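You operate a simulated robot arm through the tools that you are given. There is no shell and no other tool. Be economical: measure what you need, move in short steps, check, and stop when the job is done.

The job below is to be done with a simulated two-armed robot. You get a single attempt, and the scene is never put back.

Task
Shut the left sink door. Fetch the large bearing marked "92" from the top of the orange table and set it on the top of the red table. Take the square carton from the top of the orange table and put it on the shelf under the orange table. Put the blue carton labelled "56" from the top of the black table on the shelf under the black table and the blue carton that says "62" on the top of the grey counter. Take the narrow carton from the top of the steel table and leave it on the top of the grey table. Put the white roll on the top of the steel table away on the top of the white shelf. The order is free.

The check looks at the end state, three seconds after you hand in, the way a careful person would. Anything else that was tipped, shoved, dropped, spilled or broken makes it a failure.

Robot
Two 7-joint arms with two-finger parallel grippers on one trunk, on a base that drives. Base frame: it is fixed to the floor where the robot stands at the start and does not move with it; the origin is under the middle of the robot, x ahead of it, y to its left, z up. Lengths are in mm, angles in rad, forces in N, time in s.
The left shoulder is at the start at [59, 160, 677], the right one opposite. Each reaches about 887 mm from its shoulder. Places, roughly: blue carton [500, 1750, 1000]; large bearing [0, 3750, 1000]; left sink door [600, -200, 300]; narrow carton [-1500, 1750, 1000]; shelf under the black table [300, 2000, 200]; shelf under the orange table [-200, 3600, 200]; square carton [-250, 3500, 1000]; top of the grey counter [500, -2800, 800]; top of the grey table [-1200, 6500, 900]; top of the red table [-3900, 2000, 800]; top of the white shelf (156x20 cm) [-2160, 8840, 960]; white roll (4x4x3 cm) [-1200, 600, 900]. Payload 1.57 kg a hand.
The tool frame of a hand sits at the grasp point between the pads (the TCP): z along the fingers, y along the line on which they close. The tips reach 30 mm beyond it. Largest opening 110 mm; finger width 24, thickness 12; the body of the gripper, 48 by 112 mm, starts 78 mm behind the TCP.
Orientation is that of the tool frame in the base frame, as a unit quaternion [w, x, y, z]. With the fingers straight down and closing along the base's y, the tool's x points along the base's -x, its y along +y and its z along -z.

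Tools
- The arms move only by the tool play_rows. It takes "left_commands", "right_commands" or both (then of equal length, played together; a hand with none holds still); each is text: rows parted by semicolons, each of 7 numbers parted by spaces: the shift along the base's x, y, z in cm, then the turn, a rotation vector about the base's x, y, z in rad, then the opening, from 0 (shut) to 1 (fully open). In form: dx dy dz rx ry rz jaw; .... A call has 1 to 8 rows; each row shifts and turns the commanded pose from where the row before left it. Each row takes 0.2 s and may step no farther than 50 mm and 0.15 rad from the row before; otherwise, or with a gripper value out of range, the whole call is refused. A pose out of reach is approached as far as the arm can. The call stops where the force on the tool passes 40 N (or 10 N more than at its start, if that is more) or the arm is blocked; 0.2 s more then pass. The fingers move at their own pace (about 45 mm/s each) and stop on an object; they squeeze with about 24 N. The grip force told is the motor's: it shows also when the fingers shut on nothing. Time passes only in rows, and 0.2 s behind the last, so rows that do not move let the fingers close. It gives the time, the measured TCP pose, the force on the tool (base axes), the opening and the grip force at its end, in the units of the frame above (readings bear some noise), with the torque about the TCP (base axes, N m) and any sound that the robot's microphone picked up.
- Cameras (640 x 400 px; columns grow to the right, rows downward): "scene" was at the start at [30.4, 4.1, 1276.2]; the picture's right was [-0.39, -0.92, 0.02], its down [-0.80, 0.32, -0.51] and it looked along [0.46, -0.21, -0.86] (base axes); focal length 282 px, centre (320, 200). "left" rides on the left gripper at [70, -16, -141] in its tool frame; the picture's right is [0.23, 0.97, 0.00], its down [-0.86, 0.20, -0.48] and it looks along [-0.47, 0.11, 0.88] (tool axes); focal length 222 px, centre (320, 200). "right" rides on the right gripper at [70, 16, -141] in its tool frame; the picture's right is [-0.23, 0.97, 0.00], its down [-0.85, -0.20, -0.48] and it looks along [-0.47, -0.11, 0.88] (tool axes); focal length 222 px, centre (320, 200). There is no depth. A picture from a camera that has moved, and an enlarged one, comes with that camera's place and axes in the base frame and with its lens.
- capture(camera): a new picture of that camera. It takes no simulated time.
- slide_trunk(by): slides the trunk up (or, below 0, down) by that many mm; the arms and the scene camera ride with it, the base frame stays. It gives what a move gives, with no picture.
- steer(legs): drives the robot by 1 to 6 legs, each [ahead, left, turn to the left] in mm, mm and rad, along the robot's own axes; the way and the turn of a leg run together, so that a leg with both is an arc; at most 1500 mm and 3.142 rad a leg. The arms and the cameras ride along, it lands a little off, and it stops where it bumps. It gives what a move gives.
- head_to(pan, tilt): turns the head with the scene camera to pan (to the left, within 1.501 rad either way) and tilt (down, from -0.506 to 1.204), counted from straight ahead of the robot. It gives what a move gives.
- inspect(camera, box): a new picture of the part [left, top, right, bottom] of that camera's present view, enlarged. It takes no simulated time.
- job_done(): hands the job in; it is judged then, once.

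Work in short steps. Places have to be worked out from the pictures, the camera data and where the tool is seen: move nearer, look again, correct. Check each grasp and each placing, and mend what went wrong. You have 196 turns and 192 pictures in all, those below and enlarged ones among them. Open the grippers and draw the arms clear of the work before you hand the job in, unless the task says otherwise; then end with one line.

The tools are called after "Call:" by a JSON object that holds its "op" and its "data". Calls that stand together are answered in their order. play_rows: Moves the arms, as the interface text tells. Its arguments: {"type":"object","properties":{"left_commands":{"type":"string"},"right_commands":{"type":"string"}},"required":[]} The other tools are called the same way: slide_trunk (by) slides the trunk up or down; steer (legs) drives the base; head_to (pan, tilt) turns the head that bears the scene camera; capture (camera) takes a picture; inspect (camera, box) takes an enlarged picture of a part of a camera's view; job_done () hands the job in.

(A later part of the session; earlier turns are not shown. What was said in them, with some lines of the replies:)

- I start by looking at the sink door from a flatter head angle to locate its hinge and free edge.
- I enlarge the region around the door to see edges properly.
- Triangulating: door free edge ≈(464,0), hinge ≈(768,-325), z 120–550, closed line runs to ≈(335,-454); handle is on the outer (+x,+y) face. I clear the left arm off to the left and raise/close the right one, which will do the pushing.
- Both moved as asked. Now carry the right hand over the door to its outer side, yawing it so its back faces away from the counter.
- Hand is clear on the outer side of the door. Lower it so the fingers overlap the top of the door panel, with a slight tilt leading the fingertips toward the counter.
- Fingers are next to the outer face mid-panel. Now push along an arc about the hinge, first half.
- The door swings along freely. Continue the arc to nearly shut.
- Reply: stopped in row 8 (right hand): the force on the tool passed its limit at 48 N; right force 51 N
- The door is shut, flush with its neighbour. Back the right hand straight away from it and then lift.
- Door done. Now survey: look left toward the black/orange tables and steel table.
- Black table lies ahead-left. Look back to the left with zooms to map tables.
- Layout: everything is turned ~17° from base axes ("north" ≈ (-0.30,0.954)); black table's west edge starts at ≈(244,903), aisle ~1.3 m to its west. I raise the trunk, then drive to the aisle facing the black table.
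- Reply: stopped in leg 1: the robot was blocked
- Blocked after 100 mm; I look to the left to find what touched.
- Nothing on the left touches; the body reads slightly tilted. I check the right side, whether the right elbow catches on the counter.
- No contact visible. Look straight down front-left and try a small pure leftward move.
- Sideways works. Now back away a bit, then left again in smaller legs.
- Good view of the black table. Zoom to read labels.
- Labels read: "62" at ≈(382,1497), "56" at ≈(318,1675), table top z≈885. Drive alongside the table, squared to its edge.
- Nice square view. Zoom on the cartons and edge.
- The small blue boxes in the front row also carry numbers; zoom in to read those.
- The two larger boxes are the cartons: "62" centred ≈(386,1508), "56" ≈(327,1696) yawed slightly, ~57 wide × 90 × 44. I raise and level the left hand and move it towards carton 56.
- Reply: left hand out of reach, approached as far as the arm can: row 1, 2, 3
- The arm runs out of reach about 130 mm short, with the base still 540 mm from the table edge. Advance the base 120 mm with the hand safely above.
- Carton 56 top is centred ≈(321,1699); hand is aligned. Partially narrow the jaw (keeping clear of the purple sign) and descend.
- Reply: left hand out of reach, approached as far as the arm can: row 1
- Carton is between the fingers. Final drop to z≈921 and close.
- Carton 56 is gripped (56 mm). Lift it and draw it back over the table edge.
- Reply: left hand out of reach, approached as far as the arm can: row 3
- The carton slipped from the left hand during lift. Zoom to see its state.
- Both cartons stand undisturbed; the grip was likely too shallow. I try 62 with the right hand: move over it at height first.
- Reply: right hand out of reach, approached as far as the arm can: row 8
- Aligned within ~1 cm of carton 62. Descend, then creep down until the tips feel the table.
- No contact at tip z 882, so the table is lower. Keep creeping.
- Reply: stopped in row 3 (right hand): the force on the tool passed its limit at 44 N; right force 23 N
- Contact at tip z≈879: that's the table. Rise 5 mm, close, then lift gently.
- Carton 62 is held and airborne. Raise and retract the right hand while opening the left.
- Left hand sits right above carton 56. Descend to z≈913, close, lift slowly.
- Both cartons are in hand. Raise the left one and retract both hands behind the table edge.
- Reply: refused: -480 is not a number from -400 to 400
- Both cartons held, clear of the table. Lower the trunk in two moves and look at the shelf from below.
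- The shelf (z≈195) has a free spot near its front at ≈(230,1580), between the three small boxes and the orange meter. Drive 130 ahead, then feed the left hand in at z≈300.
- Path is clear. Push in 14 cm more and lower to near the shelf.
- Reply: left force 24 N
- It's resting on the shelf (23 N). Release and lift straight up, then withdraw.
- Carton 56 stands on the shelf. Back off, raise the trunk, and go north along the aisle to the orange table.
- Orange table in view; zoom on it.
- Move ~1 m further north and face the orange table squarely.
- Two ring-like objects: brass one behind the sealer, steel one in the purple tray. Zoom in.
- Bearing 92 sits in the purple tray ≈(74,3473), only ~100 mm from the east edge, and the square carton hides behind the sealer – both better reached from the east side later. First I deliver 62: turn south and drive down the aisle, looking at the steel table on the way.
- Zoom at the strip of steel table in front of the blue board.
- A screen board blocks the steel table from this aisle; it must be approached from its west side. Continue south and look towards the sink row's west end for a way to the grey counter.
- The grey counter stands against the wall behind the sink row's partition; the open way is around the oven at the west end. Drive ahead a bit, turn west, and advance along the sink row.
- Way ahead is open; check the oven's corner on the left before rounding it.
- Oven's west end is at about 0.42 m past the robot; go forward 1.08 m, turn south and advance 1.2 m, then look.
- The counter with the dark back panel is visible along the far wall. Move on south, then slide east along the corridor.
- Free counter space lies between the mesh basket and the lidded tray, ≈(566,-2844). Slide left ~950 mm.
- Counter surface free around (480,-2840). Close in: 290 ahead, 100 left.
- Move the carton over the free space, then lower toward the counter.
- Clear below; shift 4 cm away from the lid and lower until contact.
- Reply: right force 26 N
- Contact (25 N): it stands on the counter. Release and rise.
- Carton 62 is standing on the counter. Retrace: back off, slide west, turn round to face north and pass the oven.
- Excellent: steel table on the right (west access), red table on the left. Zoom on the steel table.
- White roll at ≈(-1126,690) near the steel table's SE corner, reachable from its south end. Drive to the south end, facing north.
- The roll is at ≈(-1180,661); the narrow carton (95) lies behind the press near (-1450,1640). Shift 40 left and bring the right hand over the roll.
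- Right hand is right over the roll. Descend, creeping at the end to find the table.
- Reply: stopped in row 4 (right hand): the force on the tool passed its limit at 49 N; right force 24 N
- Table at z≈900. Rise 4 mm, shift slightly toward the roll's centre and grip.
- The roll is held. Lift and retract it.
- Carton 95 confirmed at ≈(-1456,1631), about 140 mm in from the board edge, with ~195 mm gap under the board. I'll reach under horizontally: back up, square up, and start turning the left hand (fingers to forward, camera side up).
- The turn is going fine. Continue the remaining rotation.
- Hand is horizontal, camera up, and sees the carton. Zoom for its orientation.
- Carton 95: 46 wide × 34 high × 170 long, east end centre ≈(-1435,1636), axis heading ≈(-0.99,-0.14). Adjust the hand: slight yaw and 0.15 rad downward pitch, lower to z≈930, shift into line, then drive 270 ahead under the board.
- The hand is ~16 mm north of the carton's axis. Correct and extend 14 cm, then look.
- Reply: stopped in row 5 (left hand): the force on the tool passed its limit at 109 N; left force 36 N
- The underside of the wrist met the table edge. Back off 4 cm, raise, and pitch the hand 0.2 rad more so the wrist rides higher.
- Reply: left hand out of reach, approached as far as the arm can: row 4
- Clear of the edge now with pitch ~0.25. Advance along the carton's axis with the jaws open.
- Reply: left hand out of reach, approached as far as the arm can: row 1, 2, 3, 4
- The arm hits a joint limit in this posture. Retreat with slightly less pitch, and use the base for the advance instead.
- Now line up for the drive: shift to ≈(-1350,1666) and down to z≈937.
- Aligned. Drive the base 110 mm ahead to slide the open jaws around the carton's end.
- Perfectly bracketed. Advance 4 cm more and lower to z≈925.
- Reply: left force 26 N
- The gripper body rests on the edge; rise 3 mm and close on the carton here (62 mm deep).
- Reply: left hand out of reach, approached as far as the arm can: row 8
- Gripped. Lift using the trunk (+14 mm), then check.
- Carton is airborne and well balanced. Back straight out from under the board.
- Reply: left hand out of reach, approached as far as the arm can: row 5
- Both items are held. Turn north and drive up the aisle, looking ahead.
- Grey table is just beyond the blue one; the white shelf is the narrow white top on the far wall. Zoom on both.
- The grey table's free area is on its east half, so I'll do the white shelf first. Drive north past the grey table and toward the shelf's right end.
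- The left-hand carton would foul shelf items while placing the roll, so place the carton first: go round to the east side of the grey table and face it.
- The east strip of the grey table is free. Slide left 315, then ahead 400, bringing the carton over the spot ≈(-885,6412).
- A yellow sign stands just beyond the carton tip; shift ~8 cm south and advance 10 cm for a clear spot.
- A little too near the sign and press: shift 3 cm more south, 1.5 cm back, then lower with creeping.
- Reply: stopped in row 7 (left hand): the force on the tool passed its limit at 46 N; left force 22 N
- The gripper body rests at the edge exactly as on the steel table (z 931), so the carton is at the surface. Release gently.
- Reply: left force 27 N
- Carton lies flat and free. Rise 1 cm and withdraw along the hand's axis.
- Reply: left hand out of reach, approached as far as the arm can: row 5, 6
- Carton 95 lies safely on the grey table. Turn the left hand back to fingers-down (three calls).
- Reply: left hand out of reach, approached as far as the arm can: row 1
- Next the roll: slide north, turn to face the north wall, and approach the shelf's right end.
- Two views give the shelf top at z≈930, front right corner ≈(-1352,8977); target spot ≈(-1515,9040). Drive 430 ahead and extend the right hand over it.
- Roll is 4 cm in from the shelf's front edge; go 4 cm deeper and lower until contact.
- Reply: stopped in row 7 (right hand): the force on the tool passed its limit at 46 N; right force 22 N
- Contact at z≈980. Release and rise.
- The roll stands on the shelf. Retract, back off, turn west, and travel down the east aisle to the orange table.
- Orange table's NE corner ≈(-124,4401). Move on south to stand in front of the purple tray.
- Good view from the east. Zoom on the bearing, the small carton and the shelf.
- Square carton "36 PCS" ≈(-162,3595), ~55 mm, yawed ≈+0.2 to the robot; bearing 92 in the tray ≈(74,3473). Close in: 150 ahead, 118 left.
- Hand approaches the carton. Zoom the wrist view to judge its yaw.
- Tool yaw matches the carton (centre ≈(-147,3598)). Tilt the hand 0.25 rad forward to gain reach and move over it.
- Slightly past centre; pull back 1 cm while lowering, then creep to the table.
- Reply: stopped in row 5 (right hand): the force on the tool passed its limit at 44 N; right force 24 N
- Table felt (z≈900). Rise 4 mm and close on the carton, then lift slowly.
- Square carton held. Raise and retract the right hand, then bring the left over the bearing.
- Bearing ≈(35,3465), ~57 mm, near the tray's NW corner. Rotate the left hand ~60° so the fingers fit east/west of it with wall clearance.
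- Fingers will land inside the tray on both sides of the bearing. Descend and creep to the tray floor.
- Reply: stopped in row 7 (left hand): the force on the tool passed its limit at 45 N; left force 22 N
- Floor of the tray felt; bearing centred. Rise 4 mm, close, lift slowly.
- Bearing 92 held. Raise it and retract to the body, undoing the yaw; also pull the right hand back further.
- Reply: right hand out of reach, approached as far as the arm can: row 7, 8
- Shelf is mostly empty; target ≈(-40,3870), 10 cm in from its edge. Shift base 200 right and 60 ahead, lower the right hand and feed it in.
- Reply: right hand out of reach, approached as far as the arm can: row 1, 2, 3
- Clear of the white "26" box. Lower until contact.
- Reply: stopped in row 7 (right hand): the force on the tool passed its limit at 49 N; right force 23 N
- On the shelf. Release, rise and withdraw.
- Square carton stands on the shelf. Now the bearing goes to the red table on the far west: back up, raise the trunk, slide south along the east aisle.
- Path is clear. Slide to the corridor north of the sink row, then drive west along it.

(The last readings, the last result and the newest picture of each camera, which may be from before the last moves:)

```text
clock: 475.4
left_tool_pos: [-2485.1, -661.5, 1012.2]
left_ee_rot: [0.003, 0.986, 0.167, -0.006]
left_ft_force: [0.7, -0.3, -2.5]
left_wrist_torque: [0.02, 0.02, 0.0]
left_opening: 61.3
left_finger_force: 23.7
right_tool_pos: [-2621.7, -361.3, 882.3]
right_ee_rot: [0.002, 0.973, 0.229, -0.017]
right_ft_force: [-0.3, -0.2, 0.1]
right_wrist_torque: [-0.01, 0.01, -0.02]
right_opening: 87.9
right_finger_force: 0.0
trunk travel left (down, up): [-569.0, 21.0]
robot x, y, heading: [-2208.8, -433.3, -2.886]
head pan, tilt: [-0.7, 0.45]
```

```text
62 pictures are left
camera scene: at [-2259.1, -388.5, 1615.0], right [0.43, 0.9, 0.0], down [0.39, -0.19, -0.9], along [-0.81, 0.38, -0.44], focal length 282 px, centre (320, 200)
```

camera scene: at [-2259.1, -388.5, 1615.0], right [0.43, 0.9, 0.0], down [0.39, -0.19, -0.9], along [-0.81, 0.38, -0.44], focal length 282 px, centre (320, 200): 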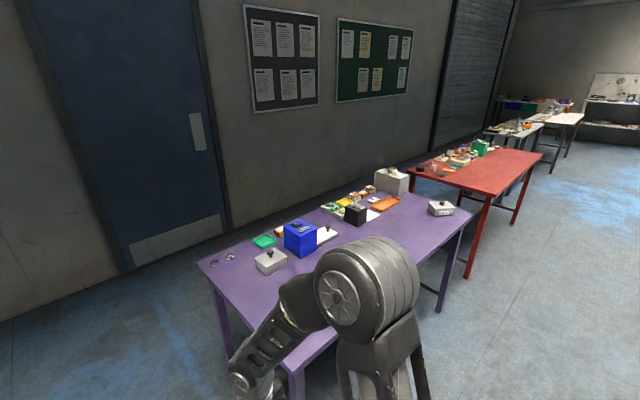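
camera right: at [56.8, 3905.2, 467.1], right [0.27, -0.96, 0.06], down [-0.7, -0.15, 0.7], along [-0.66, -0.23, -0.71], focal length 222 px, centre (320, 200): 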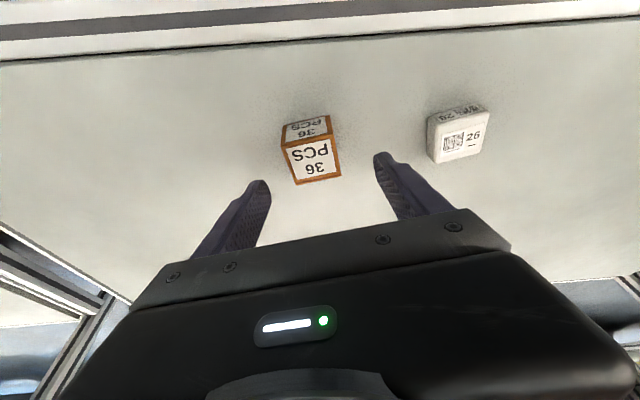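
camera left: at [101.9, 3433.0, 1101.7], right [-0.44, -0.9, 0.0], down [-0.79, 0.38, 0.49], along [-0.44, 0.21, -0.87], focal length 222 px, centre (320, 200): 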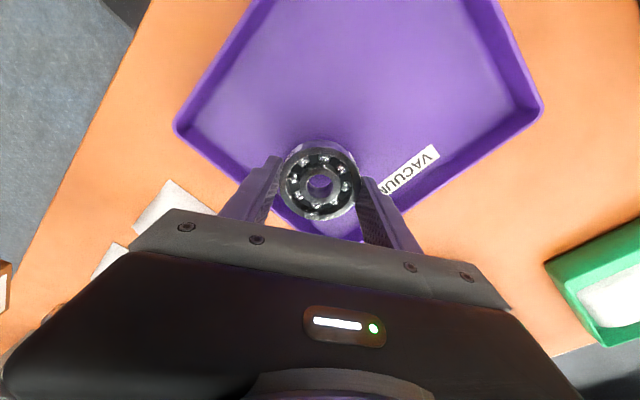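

Slide north along the purple table to the red one.

Call:
{"op": "steer", "data": {"legs": [[0, -1400, 0.035], [0, -1350, 0.0]]}}

Call:
{"op": "head_to", "data": {"pan": 0.0, "tilt": 0.7}}

Call:
{"op": "capture", "data": {"camera": "scene"}}

```text
clock: 488.7
left_tool_pos: [-3247.4, 1945.2, 1013.3]
left_ee_rot: [0.002, 0.982, 0.191, -0.006]
left_ft_force: [-0.9, 0.7, -2.0]
left_wrist_torque: [0.0, 0.06, 0.0]
left_opening: 61.2
left_finger_force: 23.8
right_tool_pos: [-3398.5, 2238.4, 881.6]
right_ee_rot: [0.002, 0.967, 0.253, -0.017]
right_ft_force: [-0.7, -0.8, -0.2]
right_wrist_torque: [-0.03, -0.03, 0.0]
right_opening: 88.0
right_finger_force: 0.0
trunk travel left (down, up): [-569.0, 21.0]
robot x, y, heading: [-2976.1, 2186.3, -2.837]
head pan, tilt: [-0.7, 0.45]
```

```text
clock: 489.8
left_tool_pos: [-3246.6, 1944.4, 1013.5]
left_ee_rot: [0.003, 0.981, 0.192, -0.006]
left_ft_force: [-0.3, -0.5, -3.3]
left_wrist_torque: [-0.02, -0.04, -0.03]
left_opening: 61.0
left_finger_force: 23.6
right_tool_pos: [-3397.1, 2238.0, 880.4]
right_ee_rot: [0.001, 0.967, 0.253, -0.016]
right_ft_force: [-0.2, 0.0, 0.1]
right_wrist_torque: [-0.01, 0.01, 0.0]
right_opening: 87.9
right_finger_force: 0.0
trunk travel left (down, up): [-569.0, 21.0]
robot x, y, heading: [-2980.6, 2186.6, -2.835]
head pan, tilt: [0.0, 0.7]
```

```text
61 pictures are left
camera scene: at [-3029.6, 2167.0, 1592.9], right [-0.3, 0.95, 0.0], down [0.61, 0.19, -0.77], along [-0.73, -0.23, -0.64], focal length 282 px, centre (320, 200)
```

scene: 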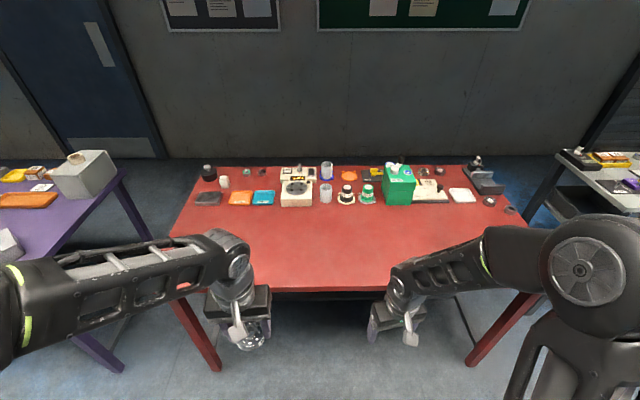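

The front half of the red table is free. Drive 160 ahead, extend the left hand ~19 cm over the table.

Call:
{"op": "steer", "data": {"legs": [[160, 0, 0.0]]}}

Call:
{"op": "play_rows", "data": {"left_commands": "-4.3 -1.35 0 0 0 0 0; -4.3 -1.35 0 0 0 0 0; -4.3 -1.35 0 0 0 0 0; -4.3 -1.35 0 0 0 0 0; 0 0 -4 0 0 0 0; 0 0 -4 0 0 0 0; 0 0 -2 0 0 0 0"}}

Call:
{"op": "capture", "data": {"camera": "left"}}

Call:
{"op": "capture", "data": {"camera": "scene"}}

```text
clock: 491.2
left_tool_pos: [-3403.1, 1893.5, 1012.0]
left_ee_rot: [0.001, 0.981, 0.193, -0.005]
left_ft_force: [-0.2, 0.6, -3.2]
left_wrist_torque: [0.0, -0.07, -0.03]
left_opening: 61.3
left_finger_force: 24.5
right_tool_pos: [-3556.0, 2186.2, 880.2]
right_ee_rot: [0.002, 0.967, 0.255, -0.016]
right_ft_force: [0.1, 0.0, -0.4]
right_wrist_torque: [0.01, -0.02, 0.02]
right_opening: 87.8
right_finger_force: 0.0
trunk travel left (down, up): [-569.0, 21.0]
robot x, y, heading: [-3127.6, 2136.1, -2.83]
head pan, tilt: [0.0, 0.7]
```

```text
clock: 492.8
left_tool_pos: [-3574.5, 1841.7, 913.9]
left_ee_rot: [0.002, 0.981, 0.193, -0.005]
left_ft_force: [-0.2, 0.2, -2.8]
left_wrist_torque: [-0.01, 0.0, -0.01]
left_opening: 61.3
left_finger_force: 24.2
right_tool_pos: [-3555.0, 2186.3, 881.9]
right_ee_rot: [0.002, 0.967, 0.255, -0.017]
right_ft_force: [-0.3, -0.7, 0.5]
right_wrist_torque: [0.02, 0.0, -0.01]
right_opening: 88.0
right_finger_force: 0.0
trunk travel left (down, up): [-569.0, 21.0]
robot x, y, heading: [-3134.1, 2134.4, -2.835]
head pan, tilt: [0.0, 0.7]
```

```text
60 pictures are left
camera left: at [-3516.2, 1882.0, 1053.7], right [0.58, -0.81, 0.0], down [-0.71, -0.51, 0.49], along [-0.4, -0.28, -0.87], focal length 222 px, centre (320, 200)
```

left: 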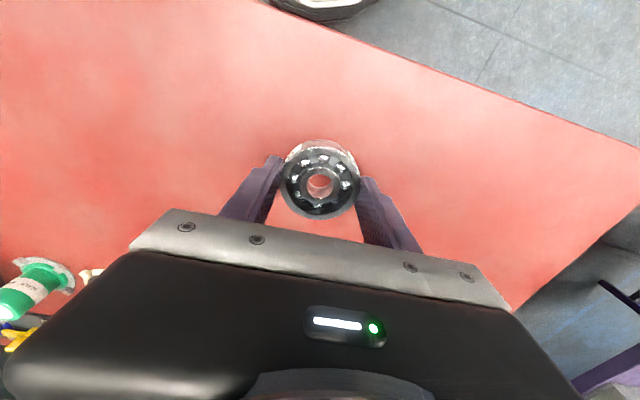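

```text
59 pictures are left
camera scene: at [-3186.4, 2116.9, 1592.9], right [-0.3, 0.95, 0.0], down [0.61, 0.2, -0.76], along [-0.73, -0.23, -0.64], focal length 282 px, centre (320, 200)
```

scene: 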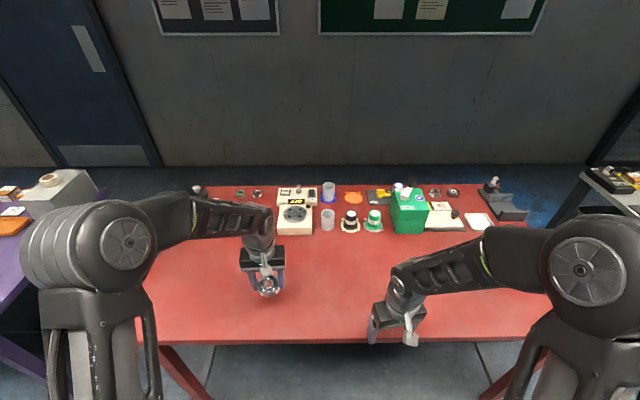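

Well over a free area. Lower until contact.

Call:
{"op": "play_rows", "data": {"left_commands": "0 0 -2 0 0 0 0; 0 0 -1.2 0 0 0 0; 0 0 -1 0 0 0 0; 0 0 -1 0 0 0 0; 0 0 -1 0 0 0 0; 0 0 -1 0 0 0 0; 0 0 -1 0 0 0 0; 0 0 -1 0 0 0 0"}}

```text
clock: 494.6
left_tool_pos: [-3574.8, 1840.4, 830.9]
left_ee_rot: [0.001, 0.981, 0.193, -0.008]
left_ft_force: [13.4, 3.0, 27.2]
left_wrist_torque: [0.46, -0.62, -0.19]
left_opening: 61.4
left_finger_force: 23.6
right_tool_pos: [-3554.0, 2187.1, 883.3]
right_ee_rot: [0.002, 0.967, 0.255, -0.018]
right_ft_force: [-0.1, 0.1, 0.2]
right_wrist_torque: [0.02, 0.0, 0.0]
right_opening: 88.0
right_finger_force: 0.0
trunk travel left (down, up): [-569.0, 21.0]
robot x, y, heading: [-3131.4, 2136.2, -2.828]
head pan, tilt: [0.0, 0.7]
stopped in row 8 (left hand): the force on the tool passed its limit at 53 N (the readings are from after the stop); the commanded pose is now the measured one
```

Contact. Release and lift away.

Call:
{"op": "play_rows", "data": {"left_commands": "0 0 0.2 0 0 0 0; 0 0 0 0 0 0 0.75; 0 0 0 0 0 0 0.75; 0 0 0 0 0 0 0.75; 0 0 2 0 0 0 0.75; 0 0 4 0 0 0 0.75; 0 0 4.5 0 0 0 0.75; 4 1.2 2 0 0 0 0.75"}}

Call:
{"op": "capture", "data": {"camera": "left"}}

```text
clock: 496.4
left_tool_pos: [-3535.6, 1852.4, 956.3]
left_ee_rot: [0.002, 0.981, 0.193, -0.008]
left_ft_force: [0.0, 1.0, 0.2]
left_wrist_torque: [0.0, 0.03, -0.03]
left_opening: 82.3
left_finger_force: 0.1
right_tool_pos: [-3553.4, 2186.3, 882.6]
right_ee_rot: [0.002, 0.967, 0.254, -0.018]
right_ft_force: [0.4, 0.3, 0.0]
right_wrist_torque: [-0.02, 0.03, -0.03]
right_opening: 87.7
right_finger_force: 0.1
trunk travel left (down, up): [-569.0, 21.0]
robot x, y, heading: [-3134.1, 2133.8, -2.836]
head pan, tilt: [0.0, 0.7]
```

```text
58 pictures are left
camera left: at [-3476.6, 1892.7, 1095.4], right [0.58, -0.82, 0.0], down [-0.71, -0.51, 0.49], along [-0.4, -0.28, -0.87], focal length 222 px, centre (320, 200)
```

left: 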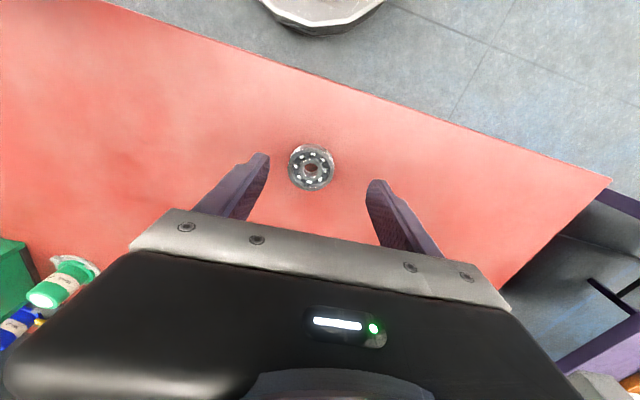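

The bearing lies flat on the red table. Retract both hands, open, and back away for a final check.

Call:
{"op": "play_rows", "data": {"left_commands": "4 1.2 0 0 0 0 1; 4 1.2 0 0 0 0 1; 4 1.2 0 0 0 0 1; 2 0.6 0 0 0 0 1; 0 0 0 0 0 0 1", "right_commands": "0 0 3 0 0 0 1; 0 0 3 0 0 0 1; 0 0 0 0 0 0 1; 0 0 0 0 0 0 1; 0 0 0 0 0 0 1"}}

Call:
{"op": "steer", "data": {"legs": [[-250, 0, 0.0]]}}

Call:
{"op": "capture", "data": {"camera": "scene"}}

```text
clock: 497.6
left_tool_pos: [-3396.3, 1893.4, 951.8]
left_ee_rot: [0.002, 0.981, 0.194, -0.007]
left_ft_force: [-0.3, 0.4, -0.3]
left_wrist_torque: [-0.01, 0.01, 0.02]
left_opening: 110.1
left_finger_force: 0.1
right_tool_pos: [-3557.0, 2187.4, 941.3]
right_ee_rot: [0.001, 0.967, 0.255, -0.016]
right_ft_force: [-0.1, 1.0, 0.5]
right_wrist_torque: [-0.01, -0.02, -0.02]
right_opening: 110.0
right_finger_force: 0.0
trunk travel left (down, up): [-569.0, 21.0]
robot x, y, heading: [-3134.6, 2130.0, -2.834]
head pan, tilt: [0.0, 0.7]
```

```text
clock: 499.4
left_tool_pos: [-3153.1, 1973.7, 951.4]
left_ee_rot: [0.002, 0.982, 0.19, -0.008]
left_ft_force: [0.6, 0.5, -0.8]
left_wrist_torque: [-0.01, 0.04, -0.02]
left_opening: 109.8
left_finger_force: 0.1
right_tool_pos: [-3310.4, 2267.4, 941.0]
right_ee_rot: [0.002, 0.968, 0.251, -0.017]
right_ft_force: [0.6, 0.0, 0.9]
right_wrist_torque: [-0.02, 0.03, 0.0]
right_opening: 109.9
right_finger_force: 0.1
trunk travel left (down, up): [-569.0, 21.0]
robot x, y, heading: [-2888.0, 2211.9, -2.838]
head pan, tilt: [0.0, 0.7]
```

```text
57 pictures are left
camera scene: at [-2939.8, 2195.2, 1592.9], right [-0.3, 0.95, 0.0], down [0.61, 0.19, -0.77], along [-0.73, -0.23, -0.64], focal length 282 px, centre (320, 200)
```

scene: 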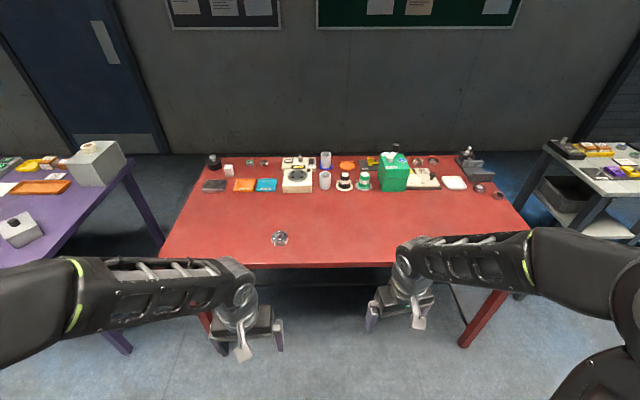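

All items are placed, both grippers are open and the arms are clear, so I hand the job in.

Call:
{"op": "job_done", "data": {}}

```text
The job is handed in.
```

I handed the job in with every part done, each checked by picture or contact force. The left sink door is shut, bearing 92 is on the red table, and the square carton ("36 PCS") is on the shelf under the orange table. Blue carton 56 is on the shelf under the black table, blue carton 62 is on the grey counter, the narrow carton ("95") is on the grey table, and the white roll is on the white shelf.
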